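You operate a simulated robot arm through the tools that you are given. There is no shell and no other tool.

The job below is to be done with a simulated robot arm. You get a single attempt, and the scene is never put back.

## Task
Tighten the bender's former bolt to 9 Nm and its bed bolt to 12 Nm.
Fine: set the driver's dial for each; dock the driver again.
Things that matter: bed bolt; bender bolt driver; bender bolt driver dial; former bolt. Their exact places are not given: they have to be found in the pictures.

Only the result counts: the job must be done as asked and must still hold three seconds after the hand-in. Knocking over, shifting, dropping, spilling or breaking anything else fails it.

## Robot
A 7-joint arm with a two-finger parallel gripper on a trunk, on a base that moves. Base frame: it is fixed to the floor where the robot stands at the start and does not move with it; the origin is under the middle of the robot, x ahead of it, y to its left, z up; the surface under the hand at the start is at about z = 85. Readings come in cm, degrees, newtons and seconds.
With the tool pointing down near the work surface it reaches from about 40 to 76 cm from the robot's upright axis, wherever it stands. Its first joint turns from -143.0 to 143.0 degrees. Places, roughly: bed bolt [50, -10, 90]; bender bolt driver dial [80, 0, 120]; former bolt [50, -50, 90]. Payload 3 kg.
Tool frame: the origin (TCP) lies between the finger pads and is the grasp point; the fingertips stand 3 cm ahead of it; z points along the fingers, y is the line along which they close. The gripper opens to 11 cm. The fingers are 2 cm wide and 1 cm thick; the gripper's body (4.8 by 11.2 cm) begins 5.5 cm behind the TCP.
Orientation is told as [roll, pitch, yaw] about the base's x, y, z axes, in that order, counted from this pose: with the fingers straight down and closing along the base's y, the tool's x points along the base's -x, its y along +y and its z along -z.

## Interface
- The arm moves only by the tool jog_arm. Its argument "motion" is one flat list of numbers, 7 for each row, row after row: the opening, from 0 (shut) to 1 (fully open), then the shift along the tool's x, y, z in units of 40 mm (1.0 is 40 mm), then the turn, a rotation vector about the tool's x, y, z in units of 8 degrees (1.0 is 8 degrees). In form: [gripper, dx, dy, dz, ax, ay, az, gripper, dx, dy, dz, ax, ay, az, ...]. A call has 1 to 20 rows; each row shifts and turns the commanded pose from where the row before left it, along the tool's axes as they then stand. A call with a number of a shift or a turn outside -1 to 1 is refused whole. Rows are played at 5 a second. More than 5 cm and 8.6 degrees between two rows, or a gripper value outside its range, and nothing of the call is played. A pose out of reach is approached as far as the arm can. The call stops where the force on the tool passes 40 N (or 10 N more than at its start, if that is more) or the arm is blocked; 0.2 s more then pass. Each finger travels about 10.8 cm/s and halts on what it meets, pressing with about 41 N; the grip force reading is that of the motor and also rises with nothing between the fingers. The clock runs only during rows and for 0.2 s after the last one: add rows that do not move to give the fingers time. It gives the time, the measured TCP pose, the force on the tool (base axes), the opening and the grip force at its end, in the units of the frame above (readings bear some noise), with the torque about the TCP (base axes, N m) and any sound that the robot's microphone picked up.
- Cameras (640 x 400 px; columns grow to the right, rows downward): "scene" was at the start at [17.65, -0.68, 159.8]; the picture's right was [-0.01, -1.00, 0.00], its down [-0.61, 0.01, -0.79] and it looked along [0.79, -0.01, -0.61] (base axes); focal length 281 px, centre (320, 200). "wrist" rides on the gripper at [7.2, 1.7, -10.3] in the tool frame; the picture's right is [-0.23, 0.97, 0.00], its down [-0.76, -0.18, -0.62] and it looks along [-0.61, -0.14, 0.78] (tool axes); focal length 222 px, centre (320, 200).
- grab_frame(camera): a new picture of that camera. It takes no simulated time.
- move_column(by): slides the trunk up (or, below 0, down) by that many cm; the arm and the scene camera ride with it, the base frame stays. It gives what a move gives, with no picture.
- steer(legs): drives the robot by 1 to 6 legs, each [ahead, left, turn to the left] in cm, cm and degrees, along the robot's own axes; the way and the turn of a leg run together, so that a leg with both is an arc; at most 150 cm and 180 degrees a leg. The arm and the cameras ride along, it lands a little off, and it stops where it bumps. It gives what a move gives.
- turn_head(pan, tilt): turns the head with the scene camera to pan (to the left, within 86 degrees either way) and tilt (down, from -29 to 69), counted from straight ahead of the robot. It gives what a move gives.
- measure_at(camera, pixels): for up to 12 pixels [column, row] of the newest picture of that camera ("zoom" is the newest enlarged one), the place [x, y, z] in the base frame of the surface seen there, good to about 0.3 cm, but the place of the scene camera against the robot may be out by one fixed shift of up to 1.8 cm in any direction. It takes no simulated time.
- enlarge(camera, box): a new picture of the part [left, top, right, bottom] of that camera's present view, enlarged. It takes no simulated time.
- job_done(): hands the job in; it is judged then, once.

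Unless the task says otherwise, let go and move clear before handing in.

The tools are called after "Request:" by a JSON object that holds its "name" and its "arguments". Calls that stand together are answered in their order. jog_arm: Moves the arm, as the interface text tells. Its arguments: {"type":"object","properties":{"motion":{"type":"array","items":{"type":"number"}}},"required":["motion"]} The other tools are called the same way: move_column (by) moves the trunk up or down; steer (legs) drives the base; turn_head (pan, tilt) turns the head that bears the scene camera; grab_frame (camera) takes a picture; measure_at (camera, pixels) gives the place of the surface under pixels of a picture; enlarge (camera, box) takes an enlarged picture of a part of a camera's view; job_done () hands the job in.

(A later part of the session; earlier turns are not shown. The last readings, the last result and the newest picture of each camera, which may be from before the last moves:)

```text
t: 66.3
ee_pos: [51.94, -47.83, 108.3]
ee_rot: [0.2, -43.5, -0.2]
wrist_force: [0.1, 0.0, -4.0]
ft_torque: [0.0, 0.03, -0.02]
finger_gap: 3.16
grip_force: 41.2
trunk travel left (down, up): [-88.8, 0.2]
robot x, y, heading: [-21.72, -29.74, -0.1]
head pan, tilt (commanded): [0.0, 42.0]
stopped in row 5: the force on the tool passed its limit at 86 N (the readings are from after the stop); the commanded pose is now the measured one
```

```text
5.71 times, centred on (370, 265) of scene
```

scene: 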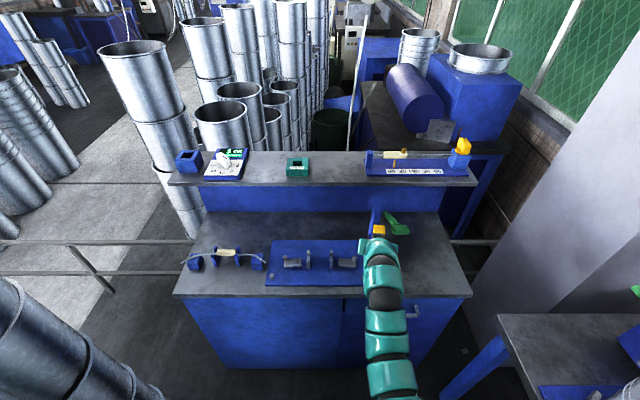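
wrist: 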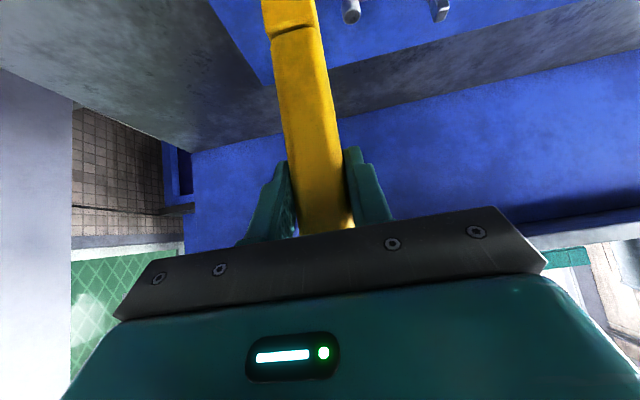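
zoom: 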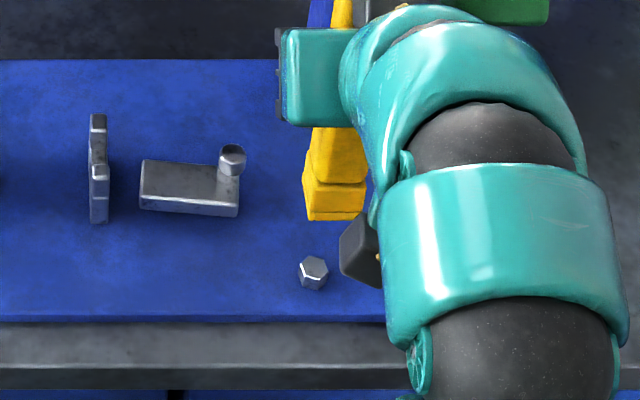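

The move stopped with an 86 N spike at [51.9,−47.8,108.3], now relaxed to just the weight. I'll look at the whole scene to find what happened.

Request:
{"name": "grab_frame", "arguments": {"camera": "scene"}}

Request:
{"name": "turn_head", "arguments": {"pan": -35, "tilt": 60}}

Request:
{"name": "grab_frame", "arguments": {"camera": "scene"}}

```text
taken
```

scene: 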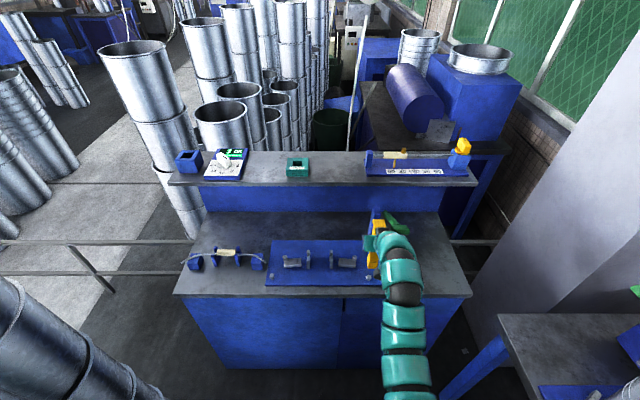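

```text
t: 67.3
ee_pos: [52.12, -47.82, 108.21]
ee_rot: [0.2, -43.6, -0.3]
wrist_force: [0.3, 0.7, -3.7]
ft_torque: [-0.04, 0.04, 0.01]
finger_gap: 3.18
grip_force: 40.7
trunk travel left (down, up): [-88.8, 0.2]
robot x, y, heading: [-21.48, -29.88, 0.1]
head pan, tilt (commanded): [-35.0, 60.0]
```

```text
taken
```

scene: 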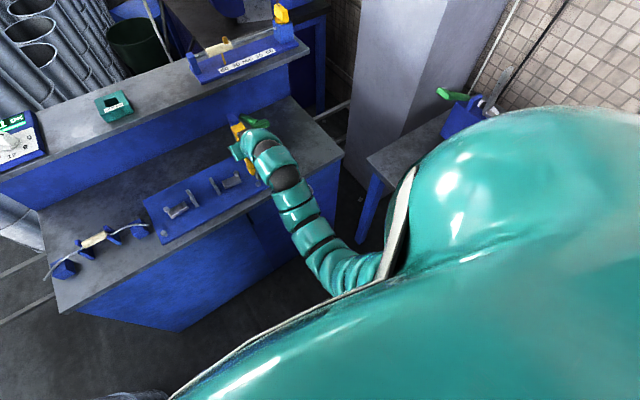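

Nothing looks displaced, and the driver sits in the grip as before (step at wrist (290,28)). I'll continue more gently: restore the pitch and rise in small steps.

Request:
{"name": "jog_arm", "arguments": {"motion": [0, 0, 0, 0, 0, -0.09, 0, 0, 0, 0, 0, 0, -0.09, 0, 0, -0.177, 0, -0.177, 0, 0, 0, 0, -0.177, 0, -0.177, 0, 0, 0, 0, -0.177, 0, -0.177, 0, 0, 0, 0, -0.177, 0, -0.177, 0, 0, 0, 0, 0, 0, 0, 0, 0, 0]}}

```text
t: 68.9
ee_pos: [52.05, -47.85, 112.26]
ee_rot: [0.3, -44.9, -0.3]
wrist_force: [1.0, 0.4, -3.6]
ft_torque: [0.0, 0.02, 0.02]
finger_gap: 3.17
grip_force: 40.7
trunk travel left (down, up): [-88.8, 0.2]
robot x, y, heading: [-21.47, -29.68, 0.1]
head pan, tilt (commanded): [-35.0, 60.0]
```

That went smoothly. I'll continue rising to about z=140 with a slight forward motion.

Request:
{"name": "jog_arm", "arguments": {"motion": [0, -0.416, 0, -0.292, 0, 0, 0, 0, -0.416, 0, -0.292, 0, 0, 0, 0, -0.416, 0, -0.292, 0, 0, 0, 0, -0.416, 0, -0.292, 0, 0, 0, 0, -0.416, 0, -0.292, 0, 0, 0, 0, -0.416, 0, -0.292, 0, 0, 0, 0, -0.416, 0, -0.292, 0, 0, 0, 0, -0.416, 0, -0.292, 0, 0, 0, 0, -0.416, 0, -0.292, 0, 0, 0, 0, -0.416, 0, -0.292, 0, 0, 0, 0, -0.416, 0, -0.292, 0, 0, 0, 0, -0.416, 0, -0.292, 0, 0, 0, 0, -0.416, 0, -0.292, 0, 0, 0, 0, -0.416, 0, -0.292, 0, 0, 0, 0, 0, 0, 0, 0, 0, 0]}}

Request:
{"name": "turn_head", "arguments": {"pan": 0, "tilt": 42}}

Request:
{"name": "grab_frame", "arguments": {"camera": "scene"}}

```text
t: 72.1
ee_pos: [57.03, -47.97, 140.36]
ee_rot: [0.2, -45.0, -0.2]
wrist_force: [-0.4, 0.1, -3.2]
ft_torque: [-0.03, 0.05, -0.03]
finger_gap: 3.19
grip_force: 40.7
trunk travel left (down, up): [-88.8, 0.2]
robot x, y, heading: [-21.32, -29.51, 0.0]
head pan, tilt (commanded): [-35.0, 60.0]
```

```text
t: 73.1
ee_pos: [57.14, -47.95, 140.32]
ee_rot: [0.3, -45.0, -0.1]
wrist_force: [-1.2, -0.2, -3.5]
ft_torque: [-0.01, 0.03, -0.03]
finger_gap: 3.17
grip_force: 40.3
trunk travel left (down, up): [-88.8, 0.2]
robot x, y, heading: [-21.52, -29.75, -0.0]
head pan, tilt (commanded): [0.0, 42.0]
```

```text
taken
```

scene: 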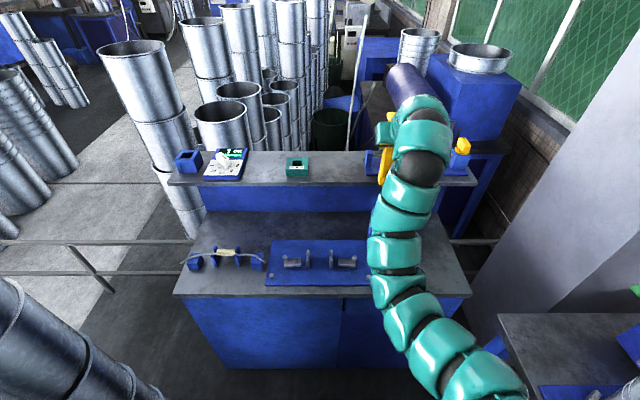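

I'm back at [57.1,−48,140.3]. I'll move the hand left to its carrying place and drive back toward the dock, stopping 4 cm short to check.

Request:
{"name": "jog_arm", "arguments": {"motion": [0, 0, 0.97, 0, 0, 0, 0, 0, 0, 0.97, 0, 0, 0, 0, 0, 0, 0.97, 0, 0, 0, 0, 0, 0, 0.97, 0, 0, 0, 0, 0, 0, 0.97, 0, 0, 0, 0, 0, 0, 0.97, 0, 0, 0, 0, 0, 0, 0.97, 0, 0, 0, 0, 0, 0, 0.97, 0, 0, 0, 0, 0, 0, 0.97, 0, 0, 0, 0, 0, 0, 0, 0, 0, 0, 0]}}

Request:
{"name": "steer", "arguments": {"legs": [[0, 30, 0], [12, 0, 0]]}}

Request:
{"name": "grab_frame", "arguments": {"camera": "scene"}}

Request:
{"name": "grab_frame", "arguments": {"camera": "wrist"}}

```text
t: 75.3
ee_pos: [57.12, -13.13, 140.46]
ee_rot: [0.3, -45.0, -0.4]
wrist_force: [0.1, -0.7, -3.8]
ft_torque: [-0.01, 0.02, 0.01]
finger_gap: 3.17
grip_force: 41.4
trunk travel left (down, up): [-88.8, 0.2]
robot x, y, heading: [-21.89, -29.55, 0.2]
head pan, tilt (commanded): [0.0, 42.0]
```

```text
t: 78.2
ee_pos: [69.13, 16.93, 140.43]
ee_rot: [0.1, -45.1, -0.2]
wrist_force: [0.2, -0.6, -3.9]
ft_torque: [0.01, 0.06, 0.01]
finger_gap: 3.18
grip_force: 40.5
trunk travel left (down, up): [-88.8, 0.2]
robot x, y, heading: [-9.75, 0.29, -0.1]
head pan, tilt (commanded): [0.0, 42.0]
```

```text
taken
```

scene: 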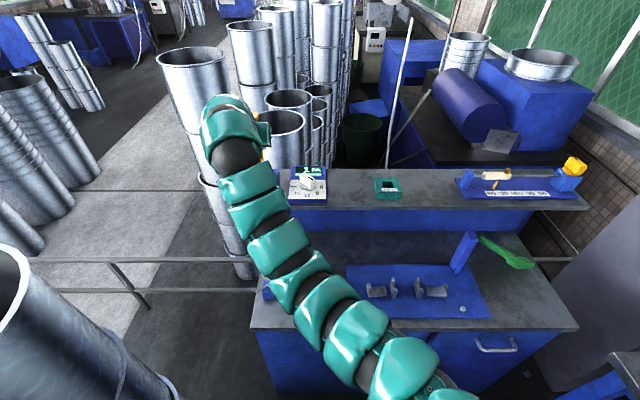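

```text
taken
```

wrist: 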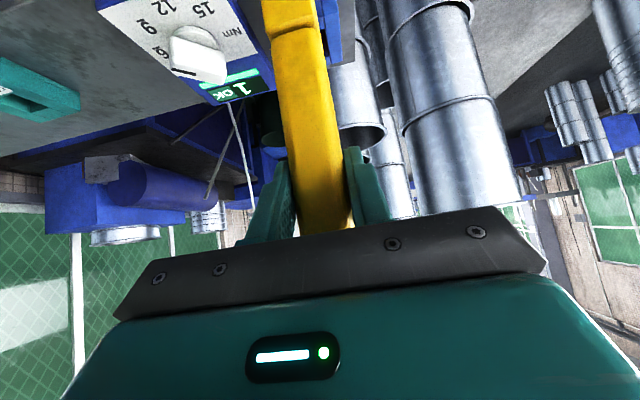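

The dock is ahead, hand at [69.1,16.9,140.4]. I'll drive 10 cm more and read the pose several times to average out noise.

Request:
{"name": "steer", "arguments": {"legs": [[9.9, 0, 0]]}}

Request:
{"name": "jog_arm", "arguments": {"motion": [0, 0, 0, 0, 0, 0, 0]}}

Request:
{"name": "jog_arm", "arguments": {"motion": [0, 0, 0, 0, 0, 0, 0]}}

Request:
{"name": "jog_arm", "arguments": {"motion": [0, 0, 0, 0, 0, 0, 0]}}

Request:
{"name": "grab_frame", "arguments": {"camera": "wrist"}}

```text
t: 79.3
ee_pos: [78.83, 17.05, 140.31]
ee_rot: [0.2, -44.9, -0.1]
wrist_force: [-0.3, -0.3, -3.4]
ft_torque: [-0.01, 0.02, 0.0]
finger_gap: 3.17
grip_force: 40.3
trunk travel left (down, up): [-88.8, 0.2]
robot x, y, heading: [0.37, -0.18, -0.1]
head pan, tilt (commanded): [0.0, 42.0]
```

```text
t: 79.7
ee_pos: [78.68, 17.17, 140.3]
ee_rot: [0.2, -45.0, -0.1]
wrist_force: [0.1, -0.6, -3.8]
ft_torque: [0.0, 0.01, 0.0]
finger_gap: 3.15
grip_force: 41.0
trunk travel left (down, up): [-88.8, 0.2]
robot x, y, heading: [0.21, 0.3, -0.0]
head pan, tilt (commanded): [0.0, 42.0]
```

```text
t: 80.1
ee_pos: [78.65, 16.96, 140.33]
ee_rot: [0.1, -44.9, -0.1]
wrist_force: [0.6, -0.2, -3.7]
ft_torque: [0.01, 0.04, -0.06]
finger_gap: 3.19
grip_force: 40.9
trunk travel left (down, up): [-88.8, 0.2]
robot x, y, heading: [0.34, 0.2, -0.0]
head pan, tilt (commanded): [0.0, 42.0]
```

```text
t: 80.5
ee_pos: [78.77, 17.02, 140.48]
ee_rot: [0.2, -45.0, -0.1]
wrist_force: [-1.0, 0.3, -4.7]
ft_torque: [-0.02, 0.05, -0.01]
finger_gap: 3.21
grip_force: 41.2
trunk travel left (down, up): [-88.8, 0.2]
robot x, y, heading: [0.32, 0.09, 0.1]
head pan, tilt (commanded): [0.0, 42.0]
```

```text
taken
```

wrist: 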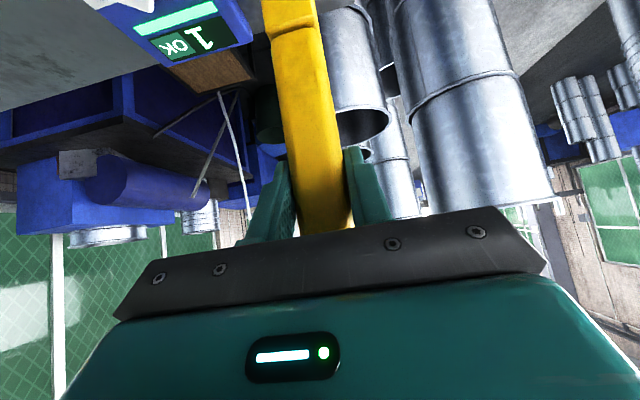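

The averaged pose is [78.73,17.05] against the grasp pose [79.12,17.26]. I'll correct that and descend to just above the dock.

Request:
{"name": "jog_arm", "arguments": {"motion": [0, -0.069, 0.053, 0.069, 0, 0, 0, 0, 0.177, 0, 0.177, 0, 0, 0, 0, 0.177, 0, 0.177, 0, 0, 0, 0, 0.177, 0, 0.177, 0, 0, 0, 0, 0.177, 0, 0.177, 0, 0, 0, 0, 0, 0, 0, 0, 0, 0]}}

Request:
{"name": "grab_frame", "arguments": {"camera": "wrist"}}

Request:
{"name": "enlarge", "arguments": {"camera": "wrist", "box": [220, 0, 400, 130]}}

```text
t: 81.9
ee_pos: [79.07, 17.27, 136.27]
ee_rot: [0.2, -45.0, -0.1]
wrist_force: [0.4, -0.3, -4.0]
ft_torque: [0.0, 0.01, 0.0]
finger_gap: 3.17
grip_force: 40.8
trunk travel left (down, up): [-88.8, 0.2]
robot x, y, heading: [0.47, 0.42, -0.1]
head pan, tilt (commanded): [0.0, 42.0]
```

```text
taken
```

wrist: 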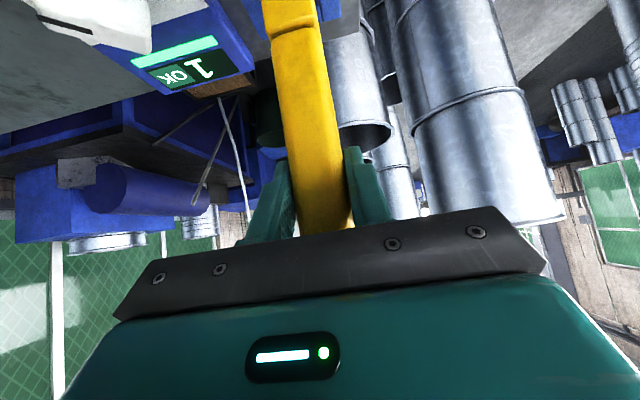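

```text
3.08 times, centred on (310, 65) of wrist
```

zoom: 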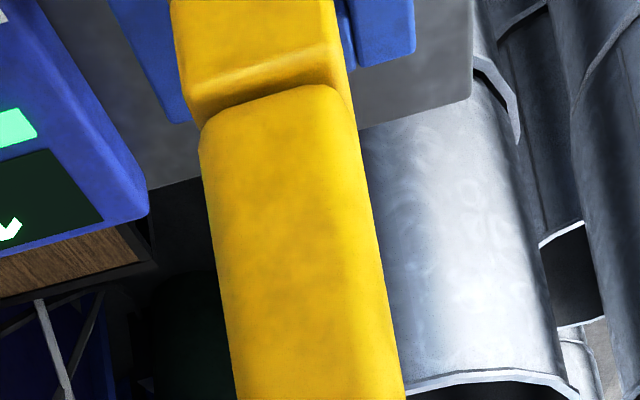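

Aligned at [79.07,17.27,136.3]; dock walls show evenly on both sides. I'll descend 3 cm in 5 mm steps.

Request:
{"name": "jog_arm", "arguments": {"motion": [0, 0.0884, 0, 0.0884, 0, 0, 0, 0, 0.0884, 0, 0.0884, 0, 0, 0, 0, 0.0884, 0, 0.0884, 0, 0, 0, 0, 0.0884, 0, 0.0884, 0, 0, 0, 0, 0, 0, 0, 0, 0, 0]}}

Request:
{"name": "enlarge", "arguments": {"camera": "wrist", "box": [220, 0, 400, 130]}}

```text
t: 83.1
ee_pos: [79.15, 17.27, 134.31]
ee_rot: [0.2, -44.9, 0.0]
wrist_force: [0.3, -0.4, -3.4]
ft_torque: [0.02, 0.03, 0.03]
finger_gap: 3.2
grip_force: 41.1
trunk travel left (down, up): [-88.8, 0.2]
robot x, y, heading: [0.11, 0.26, -0.0]
head pan, tilt (commanded): [0.0, 42.0]
```

```text
3.08 times, centred on (310, 65) of wrist
```

zoom: 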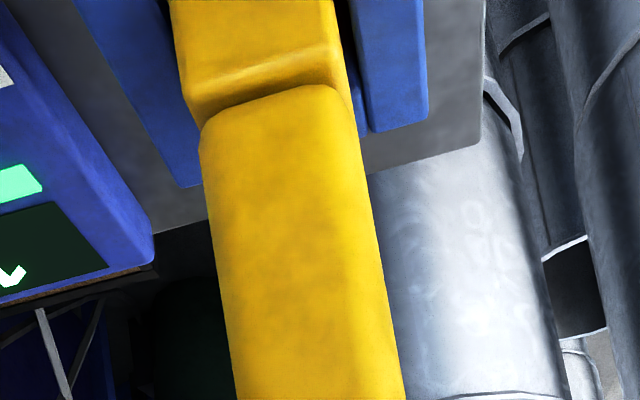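

The tip has entered the dock without contact. I'll keep going down 3 cm.

Request:
{"name": "jog_arm", "arguments": {"motion": [0, 0.0884, 0, 0.0884, 0, 0, 0, 0, 0.0884, 0, 0.0884, 0, 0, 0, 0, 0.0884, 0, 0.0884, 0, 0, 0, 0, 0.0884, 0, 0.0884, 0, 0, 0, 0, 0.0884, 0, 0.0884, 0, 0, 0, 0, 0.0884, 0, 0.0884, 0, 0, 0, 0, 0, 0, 0, 0, 0, 0]}}

```text
t: 84.7
ee_pos: [79.15, 17.21, 131.44]
ee_rot: [0.1, -45.0, 0.0]
wrist_force: [0.2, 0.1, -3.8]
ft_torque: [0.03, 0.01, -0.02]
finger_gap: 3.18
grip_force: 41.3
trunk travel left (down, up): [-88.8, 0.2]
robot x, y, heading: [0.01, 0.57, 0.0]
head pan, tilt (commanded): [0.0, 42.0]
```

Request:
{"name": "jog_arm", "arguments": {"motion": [0, 0.053, 0, 0.053, 0, 0, 0, 0, 0.053, 0, 0.053, 0, 0, 0, 0, 0.053, 0, 0.053, 0, 0, 0, 0, 0, 0, 0, 0, 0, 0]}}

```text
t: 85.7
ee_pos: [79.2, 17.24, 130.49]
ee_rot: [0.2, -45.0, -0.1]
wrist_force: [-0.1, 0.6, -4.6]
ft_torque: [-0.02, 0.02, 0.02]
finger_gap: 3.18
grip_force: 41.1
trunk travel left (down, up): [-88.8, 0.2]
robot x, y, heading: [0.25, 0.37, 0.0]
head pan, tilt (commanded): [0.0, 42.0]
```

Almost at the original height with no contact yet. I'll inch down until the weight comes off.

Request:
{"name": "jog_arm", "arguments": {"motion": [0, 0.03, 0, 0.03, 0, 0, 0, 0, 0.02, 0, 0.02, 0, 0, 0, 0, 0, 0, 0, 0, 0, 0]}}

```text
t: 86.5
ee_pos: [79.11, 17.26, 130.32]
ee_rot: [0.2, -45.1, -0.2]
wrist_force: [0.9, -1.2, -0.8]
ft_torque: [-0.1, -0.27, 0.0]
finger_gap: 3.18
grip_force: 41.2
trunk travel left (down, up): [-88.8, 0.2]
robot x, y, heading: [0.28, 0.45, 0.0]
head pan, tilt (commanded): [0.0, 42.0]
```

The weight is off, so the driver is seated at z≈130.3 as before. I'll open the fingers and back straight out toward the robot.

Request:
{"name": "jog_arm", "arguments": {"motion": [0.4, 0, 0, 0, 0, 0, 0, 0.7, 0, 0, 0, 0, 0, 0, 1, 0, 0, 0, 0, 0, 0, 1, 0, 0, 0, 0, 0, 0, 1, 0.371, 0, -0.371, 0, 0, 0, 1, 0.371, 0, -0.371, 0, 0, 0, 1, 0.371, 0, -0.371, 0, 0, 0, 1, 0, 0, 0, 0, 0, 0]}}

Request:
{"name": "grab_frame", "arguments": {"camera": "wrist"}}

Request:
{"name": "grab_frame", "arguments": {"camera": "scene"}}

```text
t: 88.3
ee_pos: [72.78, 17.09, 130.16]
ee_rot: [0.2, -44.9, -0.1]
wrist_force: [0.4, -0.2, 0.1]
ft_torque: [-0.03, -0.02, 0.01]
finger_gap: 10.99
grip_force: 0.1
trunk travel left (down, up): [-88.8, 0.2]
robot x, y, heading: [0.35, -0.11, 0.1]
head pan, tilt (commanded): [0.0, 42.0]
```

```text
taken
```

wrist: 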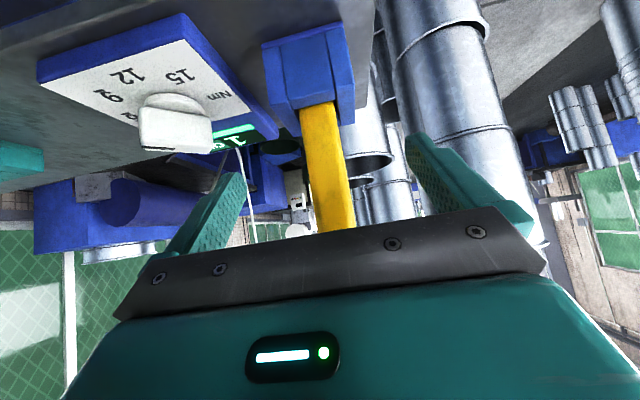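

```text
taken
```

scene: 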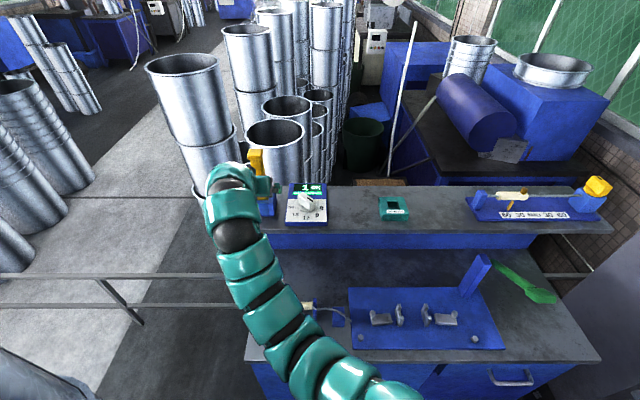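

The driver is docked (scene (257,185)) and the hand is clear. I'll bring the hand back to near-vertical here, then go right to the dial.

Request:
{"name": "jog_arm", "arguments": {"motion": [1, 0.1, 0, -0.1, 0, 0, 0, 1, 0, 0, 0, 0, 0.8, 0, 1, 0, 0, 0, 0, 0.8, 0, 1, 0, 0, 0, 0, 0.8, 0, 1, 0, 0, 0, 0, 0.8, 0, 1, 0, 0, 0, 0, 0.8, 0, 1, 0, 0, 0, 0, 0, 0]}}

```text
t: 89.9
ee_pos: [72.23, 17.22, 130.18]
ee_rot: [0.2, -12.9, 0.0]
wrist_force: [0.8, -0.7, 0.4]
ft_torque: [-0.02, 0.01, -0.03]
finger_gap: 11.0
grip_force: 0.0
trunk travel left (down, up): [-88.8, 0.2]
robot x, y, heading: [-0.07, 0.36, 0.2]
head pan, tilt (commanded): [0.0, 42.0]
```

Pitch is −12.9 and in reach. I'll finish to vertical and move right to y≈4.

Request:
{"name": "jog_arm", "arguments": {"motion": [1, 0, 0, 0, 0, 0.8, 0, 1, 0, 0, 0, 0, 0.81, 0, 1, 0, -0.85, 0, 0, 0, 0, 1, 0, -0.85, 0, 0, 0, 0, 1, 0, -0.85, 0, 0, 0, 0, 1, 0, -0.78, 0, 0, 0, 0, 1, 0, 0, 0, 0, 0, 0]}}

Request:
{"name": "grab_frame", "arguments": {"camera": "wrist"}}

```text
t: 91.5
ee_pos: [71.42, 2.74, 129.92]
ee_rot: [0.1, -0.1, 0.0]
wrist_force: [1.1, 0.4, 0.2]
ft_torque: [-0.06, 0.0, 0.01]
finger_gap: 10.99
grip_force: 0.1
out of reach, approached as far as the arm can: row 2
trunk travel left (down, up): [-88.8, 0.2]
robot x, y, heading: [0.12, 0.28, 0.0]
head pan, tilt (commanded): [0.0, 42.0]
```

```text
taken
```

wrist: 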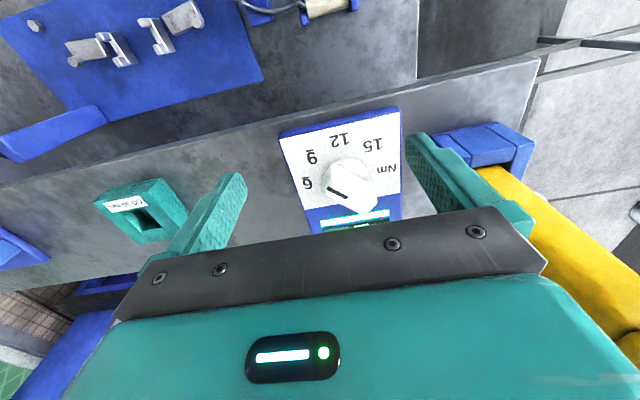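

Vertical at [71.4,2.7,129.9]. I'll drive ahead 6.4 cm to bring the hand over the dial again.

Request:
{"name": "steer", "arguments": {"legs": [[6.4, 0, 0]]}}

Request:
{"name": "jog_arm", "arguments": {"motion": [1, 0, 0.3, 0, 0, 0, 0, 1, 0, 0, 0, 0, 0, -1, 1, 0, 0, 0, 0, 0, -1, 1, 0, 0, 0, 0, 0, -1, 1, 0, 0, 0, 0, 0, -1, 1, 0, 0, 0, 0, 0, -1, 1, 0, 0, 0, 0, 0, -0.625, 1, 0, 0, 0, 0, 0, 0]}}

Request:
{"name": "grab_frame", "arguments": {"camera": "wrist"}}

Request:
{"name": "enlarge", "arguments": {"camera": "wrist", "box": [280, 80, 360, 170]}}

```text
t: 92.5
ee_pos: [77.92, 2.73, 129.8]
ee_rot: [0.2, -0.1, 0.0]
wrist_force: [0.7, -0.1, 0.1]
ft_torque: [-0.01, 0.0, -0.02]
finger_gap: 11.01
grip_force: 0.1
trunk travel left (down, up): [-88.8, 0.2]
robot x, y, heading: [6.78, 0.16, -0.2]
head pan, tilt (commanded): [0.0, 42.0]
```

```text
t: 94.3
ee_pos: [77.75, 3.92, 129.95]
ee_rot: [0.0, -0.2, 45.2]
wrist_force: [0.2, 1.3, -0.6]
ft_torque: [0.01, 0.0, 0.0]
finger_gap: 11.01
grip_force: 0.0
trunk travel left (down, up): [-88.8, 0.2]
robot x, y, heading: [6.81, 0.21, -0.0]
head pan, tilt (commanded): [0.0, 42.0]
```

```text
taken
```

wrist: 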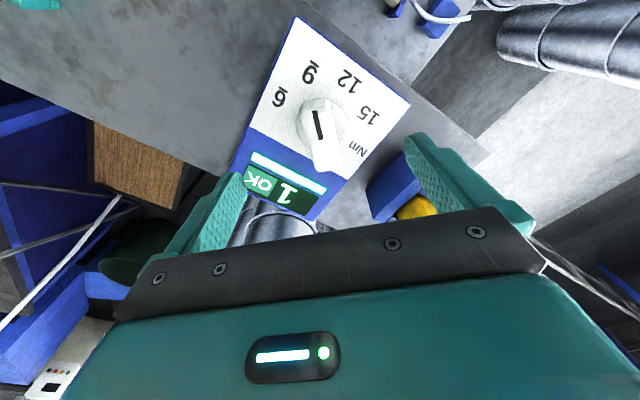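

```text
4.44 times, centred on (320, 125) of wrist
```

zoom: 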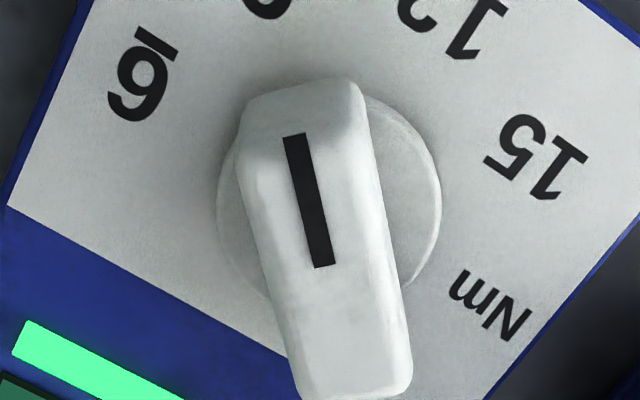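

The hand sits exactly as when I released the knob (yaw 45.2, [77.75,3.92]). I'll narrow the fingers, descend to z≈123.9 and grip the bar.

Request:
{"name": "jog_arm", "arguments": {"motion": [0.6, 0, 0, 0, 0, 0, 0, 0.45, 0, 0, 0.4, 0, 0, 0, 0.45, 0, 0, 0.4, 0, 0, 0, 0.45, 0, 0, 0.4, 0, 0, 0, 0.45, 0, 0, 0.32, 0, 0, 0, 0.45, 0, 0, 0, 0, 0, 0]}}

Request:
{"name": "jog_arm", "arguments": {"motion": [0, 0, 0, 0, 0, 0, 0, 0, 0, 0, 0, 0, 0, 0, 0, 0, 0, 0, 0, 0, 0]}}

Request:
{"name": "enlarge", "arguments": {"camera": "wrist", "box": [120, 20, 440, 260]}}

```text
t: 95.7
ee_pos: [77.72, 4.02, 123.82]
ee_rot: [0.0, -0.2, 45.0]
wrist_force: [-0.3, 0.5, -0.1]
ft_torque: [0.0, 0.0, 0.01]
finger_gap: 4.95
grip_force: 0.1
trunk travel left (down, up): [-88.8, 0.2]
robot x, y, heading: [6.35, 0.11, -0.1]
head pan, tilt (commanded): [0.0, 42.0]
```

```text
t: 96.5
ee_pos: [77.63, 4.02, 123.77]
ee_rot: [0.0, -0.2, 45.2]
wrist_force: [-4.7, 2.2, -4.1]
ft_torque: [0.39, -0.52, 0.04]
finger_gap: 2.39
grip_force: 44.3
trunk travel left (down, up): [-88.8, 0.2]
robot x, y, heading: [6.93, 0.34, -0.2]
head pan, tilt (commanded): [0.0, 42.0]
```

```text
1.67 times, centred on (280, 140) of wrist
```

zoom: 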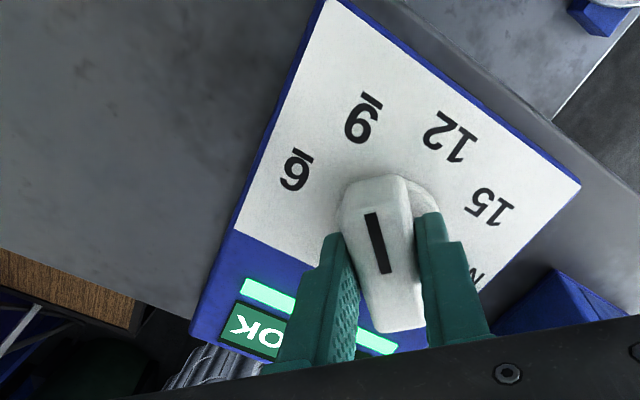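

Gripped at gap 2.39 with small forces. I'll turn it clockwise in 2.4° steps toward yaw 0.

Request:
{"name": "jog_arm", "arguments": {"motion": [0, 0, 0, 0, 0, 0, 0.3, 0, 0, 0, 0, 0, 0, 0.3, 0, 0, 0, 0, 0, 0, 0.3, 0, 0, 0, 0, 0, 0, 0.3, 0, 0, 0, 0, 0, 0, 0.3, 0, 0, 0, 0, 0, 0, 0.3, 0, 0, 0, 0, 0, 0, 0]}}

```text
t: 98.1
ee_pos: [77.67, 4.07, 123.74]
ee_rot: [0.1, 0.0, 30.7]
wrist_force: [-16.7, 5.5, -22.6]
ft_torque: [-0.58, 1.09, 0.08]
finger_gap: 2.37
grip_force: 45.0
trunk travel left (down, up): [-88.8, 0.2]
robot x, y, heading: [6.36, 0.0, 0.1]
head pan, tilt (commanded): [0.0, 42.0]
```

Yaw is at 30.7 with some strain (−17 N x, −23 N z). I'll ease the position slightly and go on.

Request:
{"name": "jog_arm", "arguments": {"motion": [0, 0.018, 0.019, 0.03, 0, 0, 0, 0, 0, 0, 0, 0, 0, 0.3, 0, 0, 0, 0, 0, 0, 0.3, 0, 0, 0, 0, 0, 0, 0.3, 0, 0, 0, 0, 0, 0, 0.3, 0, 0, 0, 0, 0, 0, 0.3, 0, 0, 0, 0, 0, 0, 0]}}

Request:
{"name": "enlarge", "arguments": {"camera": "wrist", "box": [120, 20, 440, 260]}}

```text
t: 99.7
ee_pos: [77.66, 4.22, 123.86]
ee_rot: [0.0, -0.3, 18.6]
wrist_force: [-9.7, 10.3, -9.1]
ft_torque: [-0.23, 0.5, 0.04]
finger_gap: 2.38
grip_force: 44.5
trunk travel left (down, up): [-88.8, 0.2]
robot x, y, heading: [6.59, 0.01, -0.0]
head pan, tilt (commanded): [0.0, 42.0]
```

```text
1.67 times, centred on (280, 140) of wrist
```

zoom: 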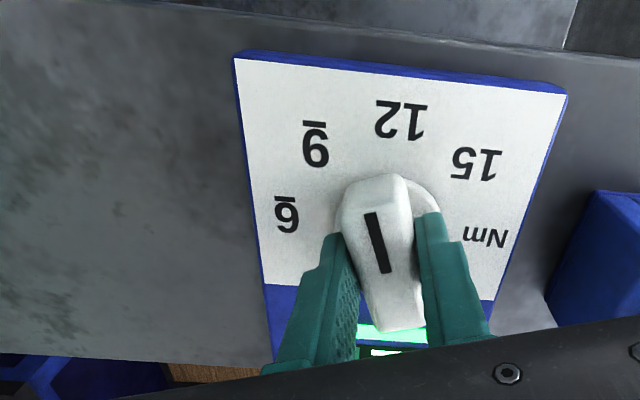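

The knob follows well (yaw 18.6). I'll ease toward +y and continue 12° more.

Request:
{"name": "jog_arm", "arguments": {"motion": [0, 0.006, 0.022, 0.015, 0, 0, 0, 0, 0, 0, 0, 0, 0, 0.3, 0, 0, 0, 0, 0, 0, 0.3, 0, 0, 0, 0, 0, 0, 0.3, 0, 0, 0, 0, 0, 0, 0.3, 0, 0, 0, 0, 0, 0, 0.2, 0, 0, 0, 0, 0, 0, 0]}}

```text
t: 101.3
ee_pos: [77.52, 4.29, 123.83]
ee_rot: [0.1, -0.4, 7.3]
wrist_force: [2.1, 10.7, 11.7]
ft_torque: [0.22, -1.43, 0.01]
finger_gap: 2.38
grip_force: 45.1
trunk travel left (down, up): [-88.8, 0.2]
robot x, y, heading: [6.17, 0.37, -0.0]
head pan, tilt (commanded): [0.0, 42.0]
```

At 7.3° now. I'll turn the last 7.3° to yaw 0.

Request:
{"name": "jog_arm", "arguments": {"motion": [0, 0, 0.02, -0.015, 0, 0, 0, 0, 0, 0, 0, 0, 0, 0.3, 0, 0, 0, 0, 0, 0, 0.3, 0, 0, 0, 0, 0, 0, 0.31, 0, 0, 0, 0, 0, 0, 0]}}

Request:
{"name": "enlarge", "arguments": {"camera": "wrist", "box": [120, 20, 440, 260]}}

```text
t: 102.5
ee_pos: [77.58, 4.22, 123.77]
ee_rot: [0.1, -0.2, 0.1]
wrist_force: [10.6, 10.3, 23.4]
ft_torque: [-0.16, 0.13, 0.06]
finger_gap: 2.36
grip_force: 45.4
trunk travel left (down, up): [-88.8, 0.2]
robot x, y, heading: [6.25, 0.32, -0.1]
head pan, tilt (commanded): [0.0, 42.0]
```

```text
1.67 times, centred on (280, 140) of wrist
```

zoom: 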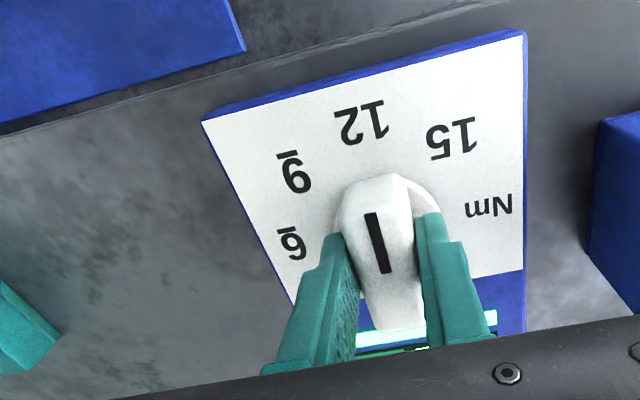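

The mark now points at the 12 with the hand at yaw 0.1. I'll release, rise, and check the knob.

Request:
{"name": "jog_arm", "arguments": {"motion": [0.25, 0, 0, 0, 0, 0, 0, 0.45, 0, 0, 0, 0, 0, 0, 0.45, 0, 0, -0.4, 0, 0, 0, 0.45, 0, 0, -0.4, 0, 0, 0, 0.6, 0, 0, -0.4, 0, 0, 0, 1, 0, 0, -0.3, 0, 0, 0, 1, 0, 0, 0, 0, 0, 0]}}

Request:
{"name": "grab_frame", "arguments": {"camera": "wrist"}}

Request:
{"name": "enlarge", "arguments": {"camera": "wrist", "box": [250, 40, 400, 220]}}

Request:
{"name": "enlarge", "arguments": {"camera": "scene", "box": [265, 170, 345, 240]}}

```text
t: 104.1
ee_pos: [77.58, 4.2, 129.77]
ee_rot: [0.2, -0.1, 0.1]
wrist_force: [-0.1, 0.5, -0.1]
ft_torque: [0.03, 0.02, 0.02]
finger_gap: 11.01
grip_force: 0.0
trunk travel left (down, up): [-88.8, 0.2]
robot x, y, heading: [6.74, 0.25, 0.1]
head pan, tilt (commanded): [0.0, 42.0]
```

```text
taken
```

wrist: 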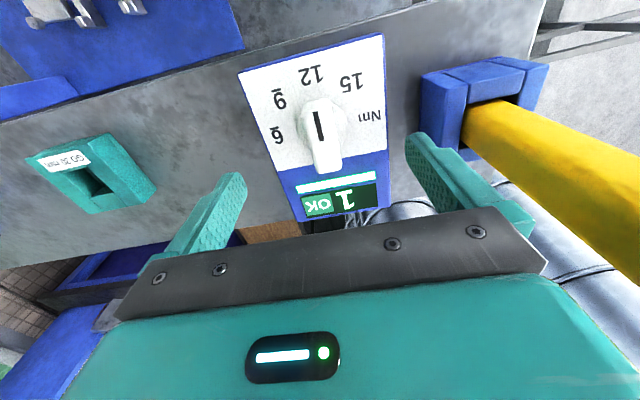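

```text
2.22 times, centred on (325, 130) of wrist
```

zoom: 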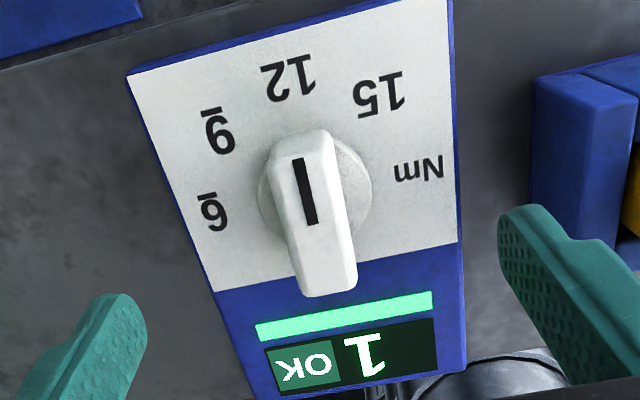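

```text
5.71 times, centred on (305, 205) of scene
```

zoom: 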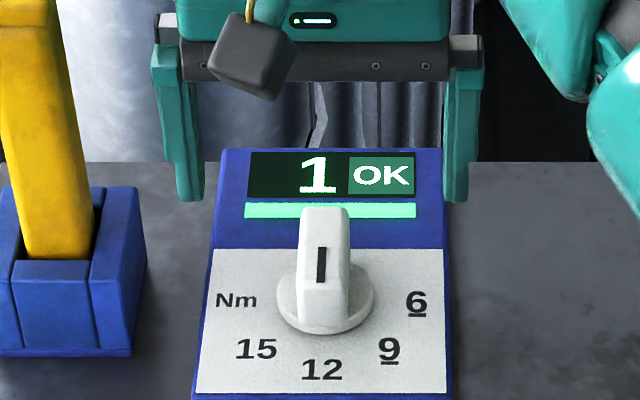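

The knob points at 12. I'll drive back 6.5 cm and swing left while pitching forward again to re-grasp the driver.

Request:
{"name": "steer", "arguments": {"legs": [[-6.5, 0, 0]]}}

Request:
{"name": "jog_arm", "arguments": {"motion": [1, 0, 0.65, 0, 0, 0, 0, 1, 0, 0.65, 0, 0, 0, 0, 1, 0, 0.65, 0, 0, -0.5, 0, 1, 0, 0.65, 0, 0, -0.5, 0, 1, 0, 0.65, 0, 0, -0.5, 0, 1, 0, 0, 0, 0, -0.8, 0, 1, 0, 0, 0, 0, -0.8, 0, 1, 0, 0, 0, 0, -0.8, 0, 1, 0, 0, 0, 0, -0.8, 0, 1, 0, 0, 0, 0, -0.9, 0, 1, 0, 0, 0, 0, 0, 0]}}

Request:
{"name": "grab_frame", "arguments": {"camera": "wrist"}}

```text
t: 105.1
ee_pos: [70.97, 4.06, 129.75]
ee_rot: [0.3, -0.1, 0.1]
wrist_force: [-0.2, 0.7, 0.0]
ft_torque: [0.01, -0.05, 0.0]
finger_gap: 11.0
grip_force: 0.1
trunk travel left (down, up): [-88.8, 0.2]
robot x, y, heading: [0.12, 0.05, -0.1]
head pan, tilt (commanded): [0.0, 42.0]
```

```text
t: 107.5
ee_pos: [71.08, 17.02, 129.74]
ee_rot: [0.2, -45.0, 0.0]
wrist_force: [-0.1, -0.4, 0.5]
ft_torque: [0.03, 0.0, -0.01]
finger_gap: 11.01
grip_force: 0.0
trunk travel left (down, up): [-88.8, 0.2]
robot x, y, heading: [-0.31, 0.31, -0.2]
head pan, tilt (commanded): [0.0, 42.0]
```

```text
taken
```

wrist: 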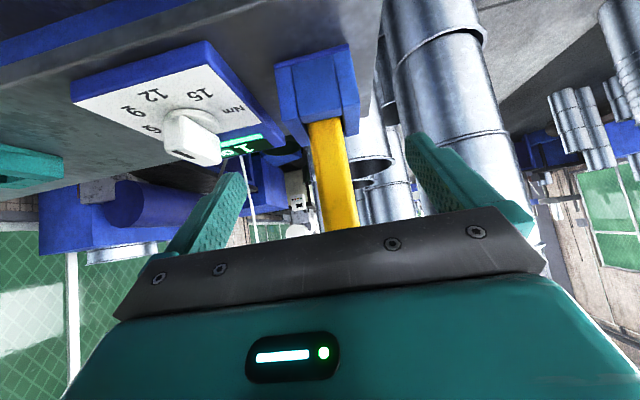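

Ready at [71.1,17.0,129.7], pitch −45, with the driver centred in view. I'll advance to the earlier grasp pose.

Request:
{"name": "jog_arm", "arguments": {"motion": [1, -0.38, 0.015, 0.3305, 0, 0, 0, 1, -0.38, 0.015, 0.3305, 0, 0, 0, 1, -0.38, 0.015, 0.3305, 0, 0, 0, 1, -0.38, 0.015, 0.3305, 0, 0, 0, 1, 0, 0, 0, 0, 0, 0]}}

Request:
{"name": "grab_frame", "arguments": {"camera": "wrist"}}

```text
t: 108.7
ee_pos: [79.07, 17.28, 130.45]
ee_rot: [0.3, -44.9, -0.1]
wrist_force: [-1.2, 0.3, 1.1]
ft_torque: [0.0, -0.05, 0.0]
finger_gap: 10.99
grip_force: 0.0
trunk travel left (down, up): [-88.8, 0.2]
robot x, y, heading: [0.12, 0.17, -0.1]
head pan, tilt (commanded): [0.0, 42.0]
```

```text
taken
```

wrist: 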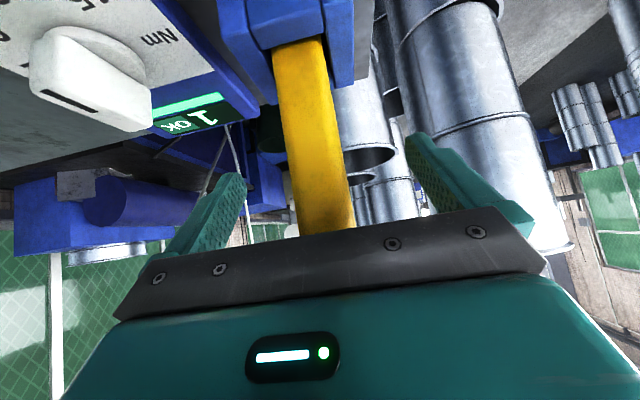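

In position at [79.07,17.28,130.45]. I'll close and lift slowly.

Request:
{"name": "jog_arm", "arguments": {"motion": [0.5, 0, 0, 0, 0, 0, 0, 0, 0, 0, 0, 0, 0, 0, 0, 0, 0, 0, 0, 0, 0, 0, 0, 0, 0, 0, 0, 0, 0, 0, 0, 0, 0, 0, 0]}}

Request:
{"name": "jog_arm", "arguments": {"motion": [0, -0.177, 0, -0.177, 0, 0, 0, 0, -0.177, 0, -0.177, 0, 0, 0, 0, -0.177, 0, -0.177, 0, 0, 0, 0, 0, 0, 0, 0, 0, 0]}}

Request:
{"name": "grab_frame", "arguments": {"camera": "wrist"}}

```text
t: 109.9
ee_pos: [79.07, 17.11, 130.47]
ee_rot: [0.2, -44.9, -0.1]
wrist_force: [-1.2, 0.7, 1.5]
ft_torque: [0.05, -0.04, 0.0]
finger_gap: 3.18
grip_force: 40.3
trunk travel left (down, up): [-88.8, 0.2]
robot x, y, heading: [0.1, 0.13, 0.2]
head pan, tilt (commanded): [0.0, 42.0]
```

```text
t: 110.9
ee_pos: [79.31, 17.35, 133.23]
ee_rot: [0.3, -44.8, -0.1]
wrist_force: [0.8, 0.8, -4.0]
ft_torque: [0.02, 0.04, -0.03]
finger_gap: 3.17
grip_force: 40.9
trunk travel left (down, up): [-88.8, 0.2]
robot x, y, heading: [-0.07, 0.18, 0.4]
head pan, tilt (commanded): [0.0, 42.0]
```

```text
taken
```

wrist: 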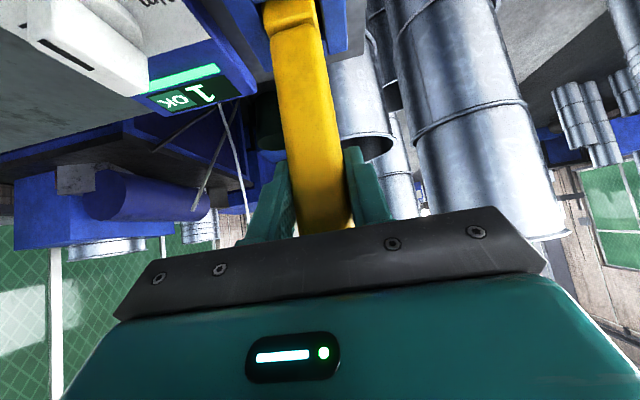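

Lifting cleanly. I'll raise it to z≈140.7, then back away 22 cm and go left 6 cm so the bed bolt lies at the same relative place as the former bolt did.

Request:
{"name": "jog_arm", "arguments": {"motion": [0, -0.22, 0, -0.22, 0, 0, 0, 0, -0.22, 0, -0.22, 0, 0, 0, 0, -0.22, 0, -0.22, 0, 0, 0, 0, -0.22, 0, -0.22, 0, 0, 0, 0, -0.22, 0, -0.22, 0, 0, 0, 0, -0.22, 0, -0.22, 0, 0, 0, 0, 0, 0, 0, 0, 0, 0]}}

Request:
{"name": "steer", "arguments": {"legs": [[-22, 0, 0], [0, 6, 0]]}}

Request:
{"name": "grab_frame", "arguments": {"camera": "scene"}}

Request:
{"name": "grab_frame", "arguments": {"camera": "wrist"}}

```text
t: 112.5
ee_pos: [79.26, 17.25, 140.61]
ee_rot: [0.2, -45.0, -0.1]
wrist_force: [-0.2, 0.0, -4.5]
ft_torque: [0.0, 0.02, -0.01]
finger_gap: 3.18
grip_force: 41.4
trunk travel left (down, up): [-88.8, 0.2]
robot x, y, heading: [0.07, 0.24, 0.3]
head pan, tilt (commanded): [0.0, 42.0]
```

```text
t: 114.8
ee_pos: [57.3, 23.14, 140.66]
ee_rot: [0.1, -44.9, -0.3]
wrist_force: [-0.3, 1.7, -4.3]
ft_torque: [-0.03, 0.0, -0.02]
finger_gap: 3.19
grip_force: 40.5
trunk travel left (down, up): [-88.8, 0.2]
robot x, y, heading: [-21.92, 6.39, -0.3]
head pan, tilt (commanded): [0.0, 42.0]
```

```text
taken
```

scene: 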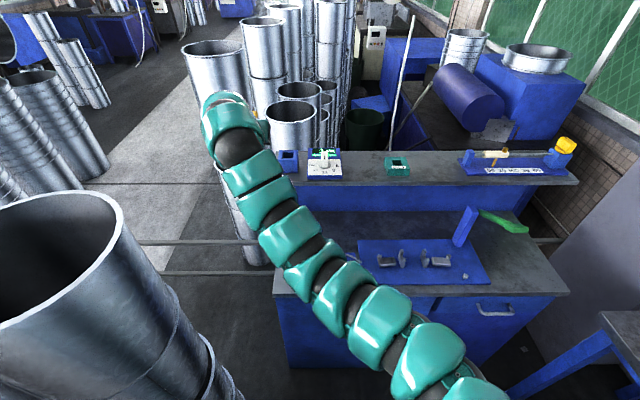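

```text
taken
```

wrist: 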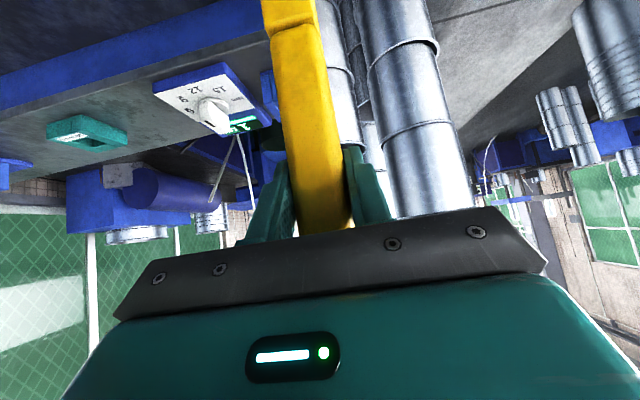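

All fine. I'll move the hand right to y≈−12 and then down and back, as for the other bolt.

Request:
{"name": "jog_arm", "arguments": {"motion": [0, 0, -0.975, 0, 0, 0, 0, 0, 0, -0.975, 0, 0, 0, 0, 0, 0, -0.975, 0, 0, 0, 0, 0, 0, -0.975, 0, 0, 0, 0, 0, 0, -0.975, 0, 0, 0, 0, 0, 0, -0.975, 0, 0, 0, 0, 0, 0, -0.975, 0, 0, 0, 0, 0, 0, -0.975, 0, 0, 0, 0, 0, 0, -0.975, 0, 0, 0, 0, 0, 0, 0, 0, 0, 0, 0]}}

Request:
{"name": "jog_arm", "arguments": {"motion": [0, 0.884, 0, 0.354, 0, 0, 0, 0, 0.884, 0, 0.354, 0, 0, 0, 0, 0.884, 0, 0.354, 0, 0, 0, 0, 0.884, 0, 0.354, 0, 0, 0, 0, 0.884, 0, 0.354, 0, 0, 0, 0, 0.884, 0, 0.354, 0, 0, 0, 0, 0.884, 0, 0.354, 0, 0, 0, 0, 0, 0, 0, 0, 0, 0]}}

Request:
{"name": "grab_frame", "arguments": {"camera": "scene"}}

Request:
{"name": "enlarge", "arguments": {"camera": "scene", "box": [330, 200, 430, 300]}}

```text
t: 117.0
ee_pos: [57.38, -12.06, 140.54]
ee_rot: [0.2, -44.9, -0.3]
wrist_force: [0.8, 0.3, -3.3]
ft_torque: [0.0, 0.02, -0.01]
finger_gap: 3.16
grip_force: 40.8
trunk travel left (down, up): [-88.8, 0.2]
robot x, y, heading: [-21.81, 6.51, -0.3]
head pan, tilt (commanded): [0.0, 42.0]
```

```text
t: 118.8
ee_pos: [46.8, -12.08, 115.97]
ee_rot: [0.3, -44.9, -0.4]
wrist_force: [0.0, 0.3, -4.2]
ft_torque: [0.02, 0.03, -0.02]
finger_gap: 3.17
grip_force: 40.8
trunk travel left (down, up): [-88.8, 0.2]
robot x, y, heading: [-22.05, 6.5, -0.4]
head pan, tilt (commanded): [0.0, 42.0]
```

```text
taken
```

scene: 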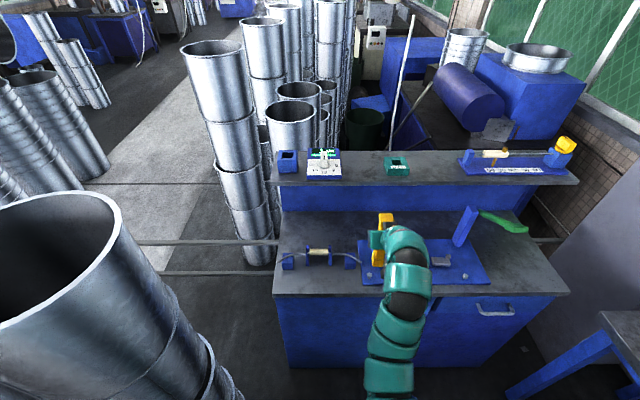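

```text
4.00 times, centred on (380, 250) of scene
```

zoom: 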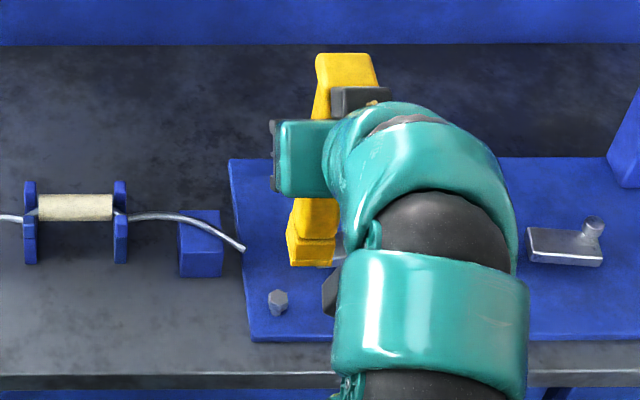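

The bed bolt shows at zoom (278,300) and the driver's bottom edge at (311,265). I'll measure both in this same view.

Request:
{"name": "enlarge", "arguments": {"camera": "scene", "box": [355, 240, 405, 290]}}

```text
8.00 times, centred on (380, 265) of scene
```

zoom: 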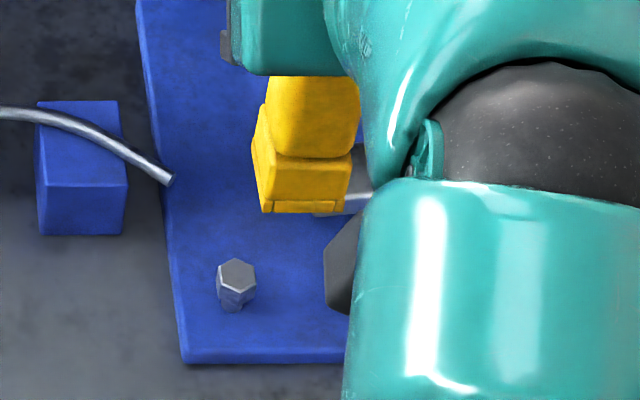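

Request:
{"name": "measure_at", "arguments": {"camera": "zoom", "pixels": [[266, 208], [285, 208], [305, 208], [330, 208], [345, 190], [257, 150], [236, 274], [222, 270], [251, 270], [236, 263], [236, 285], [235, 300]]}}

```text
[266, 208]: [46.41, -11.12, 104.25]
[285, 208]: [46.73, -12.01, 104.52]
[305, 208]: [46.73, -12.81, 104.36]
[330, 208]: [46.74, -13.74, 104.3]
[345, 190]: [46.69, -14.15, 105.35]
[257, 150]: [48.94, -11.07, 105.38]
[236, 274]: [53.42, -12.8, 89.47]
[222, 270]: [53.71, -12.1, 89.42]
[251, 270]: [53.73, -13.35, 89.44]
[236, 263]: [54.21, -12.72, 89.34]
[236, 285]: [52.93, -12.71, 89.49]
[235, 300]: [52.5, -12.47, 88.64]
```

The offset to the bolt is Δx≈+5.26, Δy≈−0.12, consistent with the former bolt's alignment. I'll move over and come down to 3 cm above.

Request:
{"name": "jog_arm", "arguments": {"motion": [0, -0.465, -0.015, 0.465, 0, 0, 0, 0, -0.465, -0.015, 0.465, 0, 0, 0, 0, 0.499, 0, 0.499, 0, 0, 0, 0, 0.499, 0, 0.499, 0, 0, 0, 0, 0.499, 0, 0.499, 0, 0, 0, 0, 0.499, 0, 0.499, 0, 0, 0, 0, 0, 0, 0, 0, 0, 0]}}

Request:
{"name": "enlarge", "arguments": {"camera": "scene", "box": [355, 240, 405, 290]}}

```text
t: 120.4
ee_pos: [51.94, -12.16, 104.86]
ee_rot: [0.2, -44.8, -0.4]
wrist_force: [-0.8, -0.3, -4.0]
ft_torque: [0.02, 0.01, -0.02]
finger_gap: 3.2
grip_force: 41.2
trunk travel left (down, up): [-88.8, 0.2]
robot x, y, heading: [-21.81, 6.35, -0.4]
head pan, tilt (commanded): [0.0, 42.0]
```

```text
8.00 times, centred on (380, 265) of scene
```

zoom: 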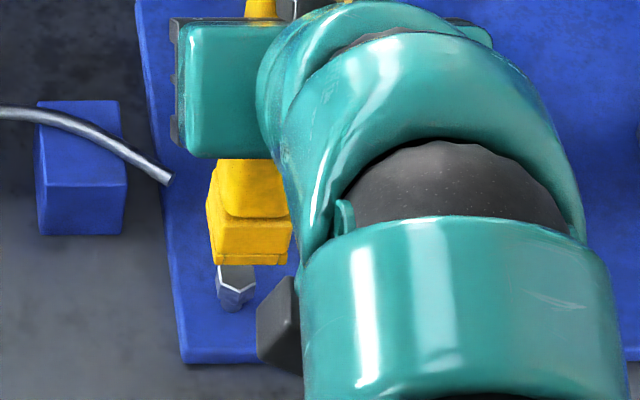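

Request:
{"name": "measure_at", "arguments": {"camera": "zoom", "pixels": [[220, 260], [235, 260], [250, 260], [265, 260], [282, 260], [291, 240], [211, 225], [222, 270], [250, 270], [236, 274], [236, 284]]}}

```text
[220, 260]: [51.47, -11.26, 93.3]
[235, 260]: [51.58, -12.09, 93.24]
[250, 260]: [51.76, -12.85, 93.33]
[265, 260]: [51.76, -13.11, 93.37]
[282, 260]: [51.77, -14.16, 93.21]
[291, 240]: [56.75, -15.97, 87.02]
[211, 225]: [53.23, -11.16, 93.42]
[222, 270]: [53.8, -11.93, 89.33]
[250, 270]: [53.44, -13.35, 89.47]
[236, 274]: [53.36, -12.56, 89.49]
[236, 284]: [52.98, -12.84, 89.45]
```

Driver axis and bolt agree within about 1 mm in y and need +0.1 in x. I'll descend 3 cm and then in 2.5 mm steps toward contact.

Request:
{"name": "jog_arm", "arguments": {"motion": [0, 0.247, 0, 0.283, 0, 0, 0, 0, 0.265, 0, 0.265, 0, 0, 0, 0, 0, 0, 0, 0, 0, 0, 0, 0.044, 0, 0.044, 0, 0, 0, 0, 0.044, 0, 0.044, 0, 0, 0, 0, 0.044, 0, 0.044, 0, 0, 0, 0, 0.044, 0, 0.044, 0, 0, 0, 0, 0, 0, 0, 0, 0, 0]}}

```text
t: 122.2
ee_pos: [52.02, -12.28, 100.78]
ee_rot: [0.3, -44.9, -0.4]
wrist_force: [-0.6, 0.1, -2.4]
ft_torque: [-0.02, 0.06, -0.01]
finger_gap: 3.19
grip_force: 41.2
trunk travel left (down, up): [-88.8, 0.2]
robot x, y, heading: [-21.95, 6.19, -0.3]
head pan, tilt (commanded): [0.0, 42.0]
```

Request:
{"name": "jog_arm", "arguments": {"motion": [0, 0.044, 0, 0.044, 0, 0, 0, 0, 0.044, 0, 0.044, 0, 0, 0, 0, 0, 0, 0, 0, 0, 0]}}

Request:
{"name": "enlarge", "arguments": {"camera": "scene", "box": [290, 135, 360, 195]}}

```text
t: 123.0
ee_pos: [51.98, -12.14, 100.19]
ee_rot: [0.3, -44.9, -0.4]
wrist_force: [1.7, 0.0, -1.0]
ft_torque: [-0.01, -0.15, 0.03]
finger_gap: 3.18
grip_force: 40.8
trunk travel left (down, up): [-88.8, 0.2]
robot x, y, heading: [-21.8, 6.37, -0.4]
head pan, tilt (commanded): [0.0, 42.0]
```

```text
6.67 times, centred on (325, 165) of scene
```

zoom: 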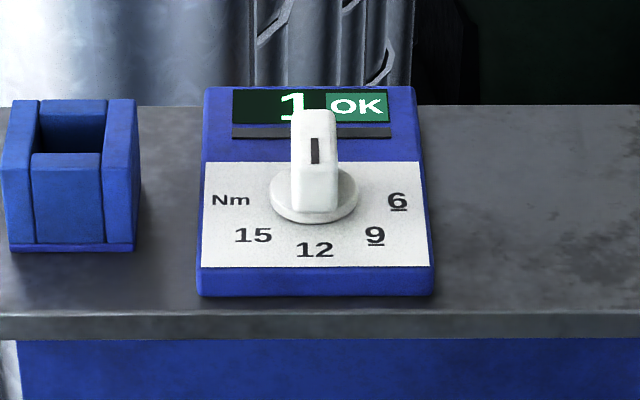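

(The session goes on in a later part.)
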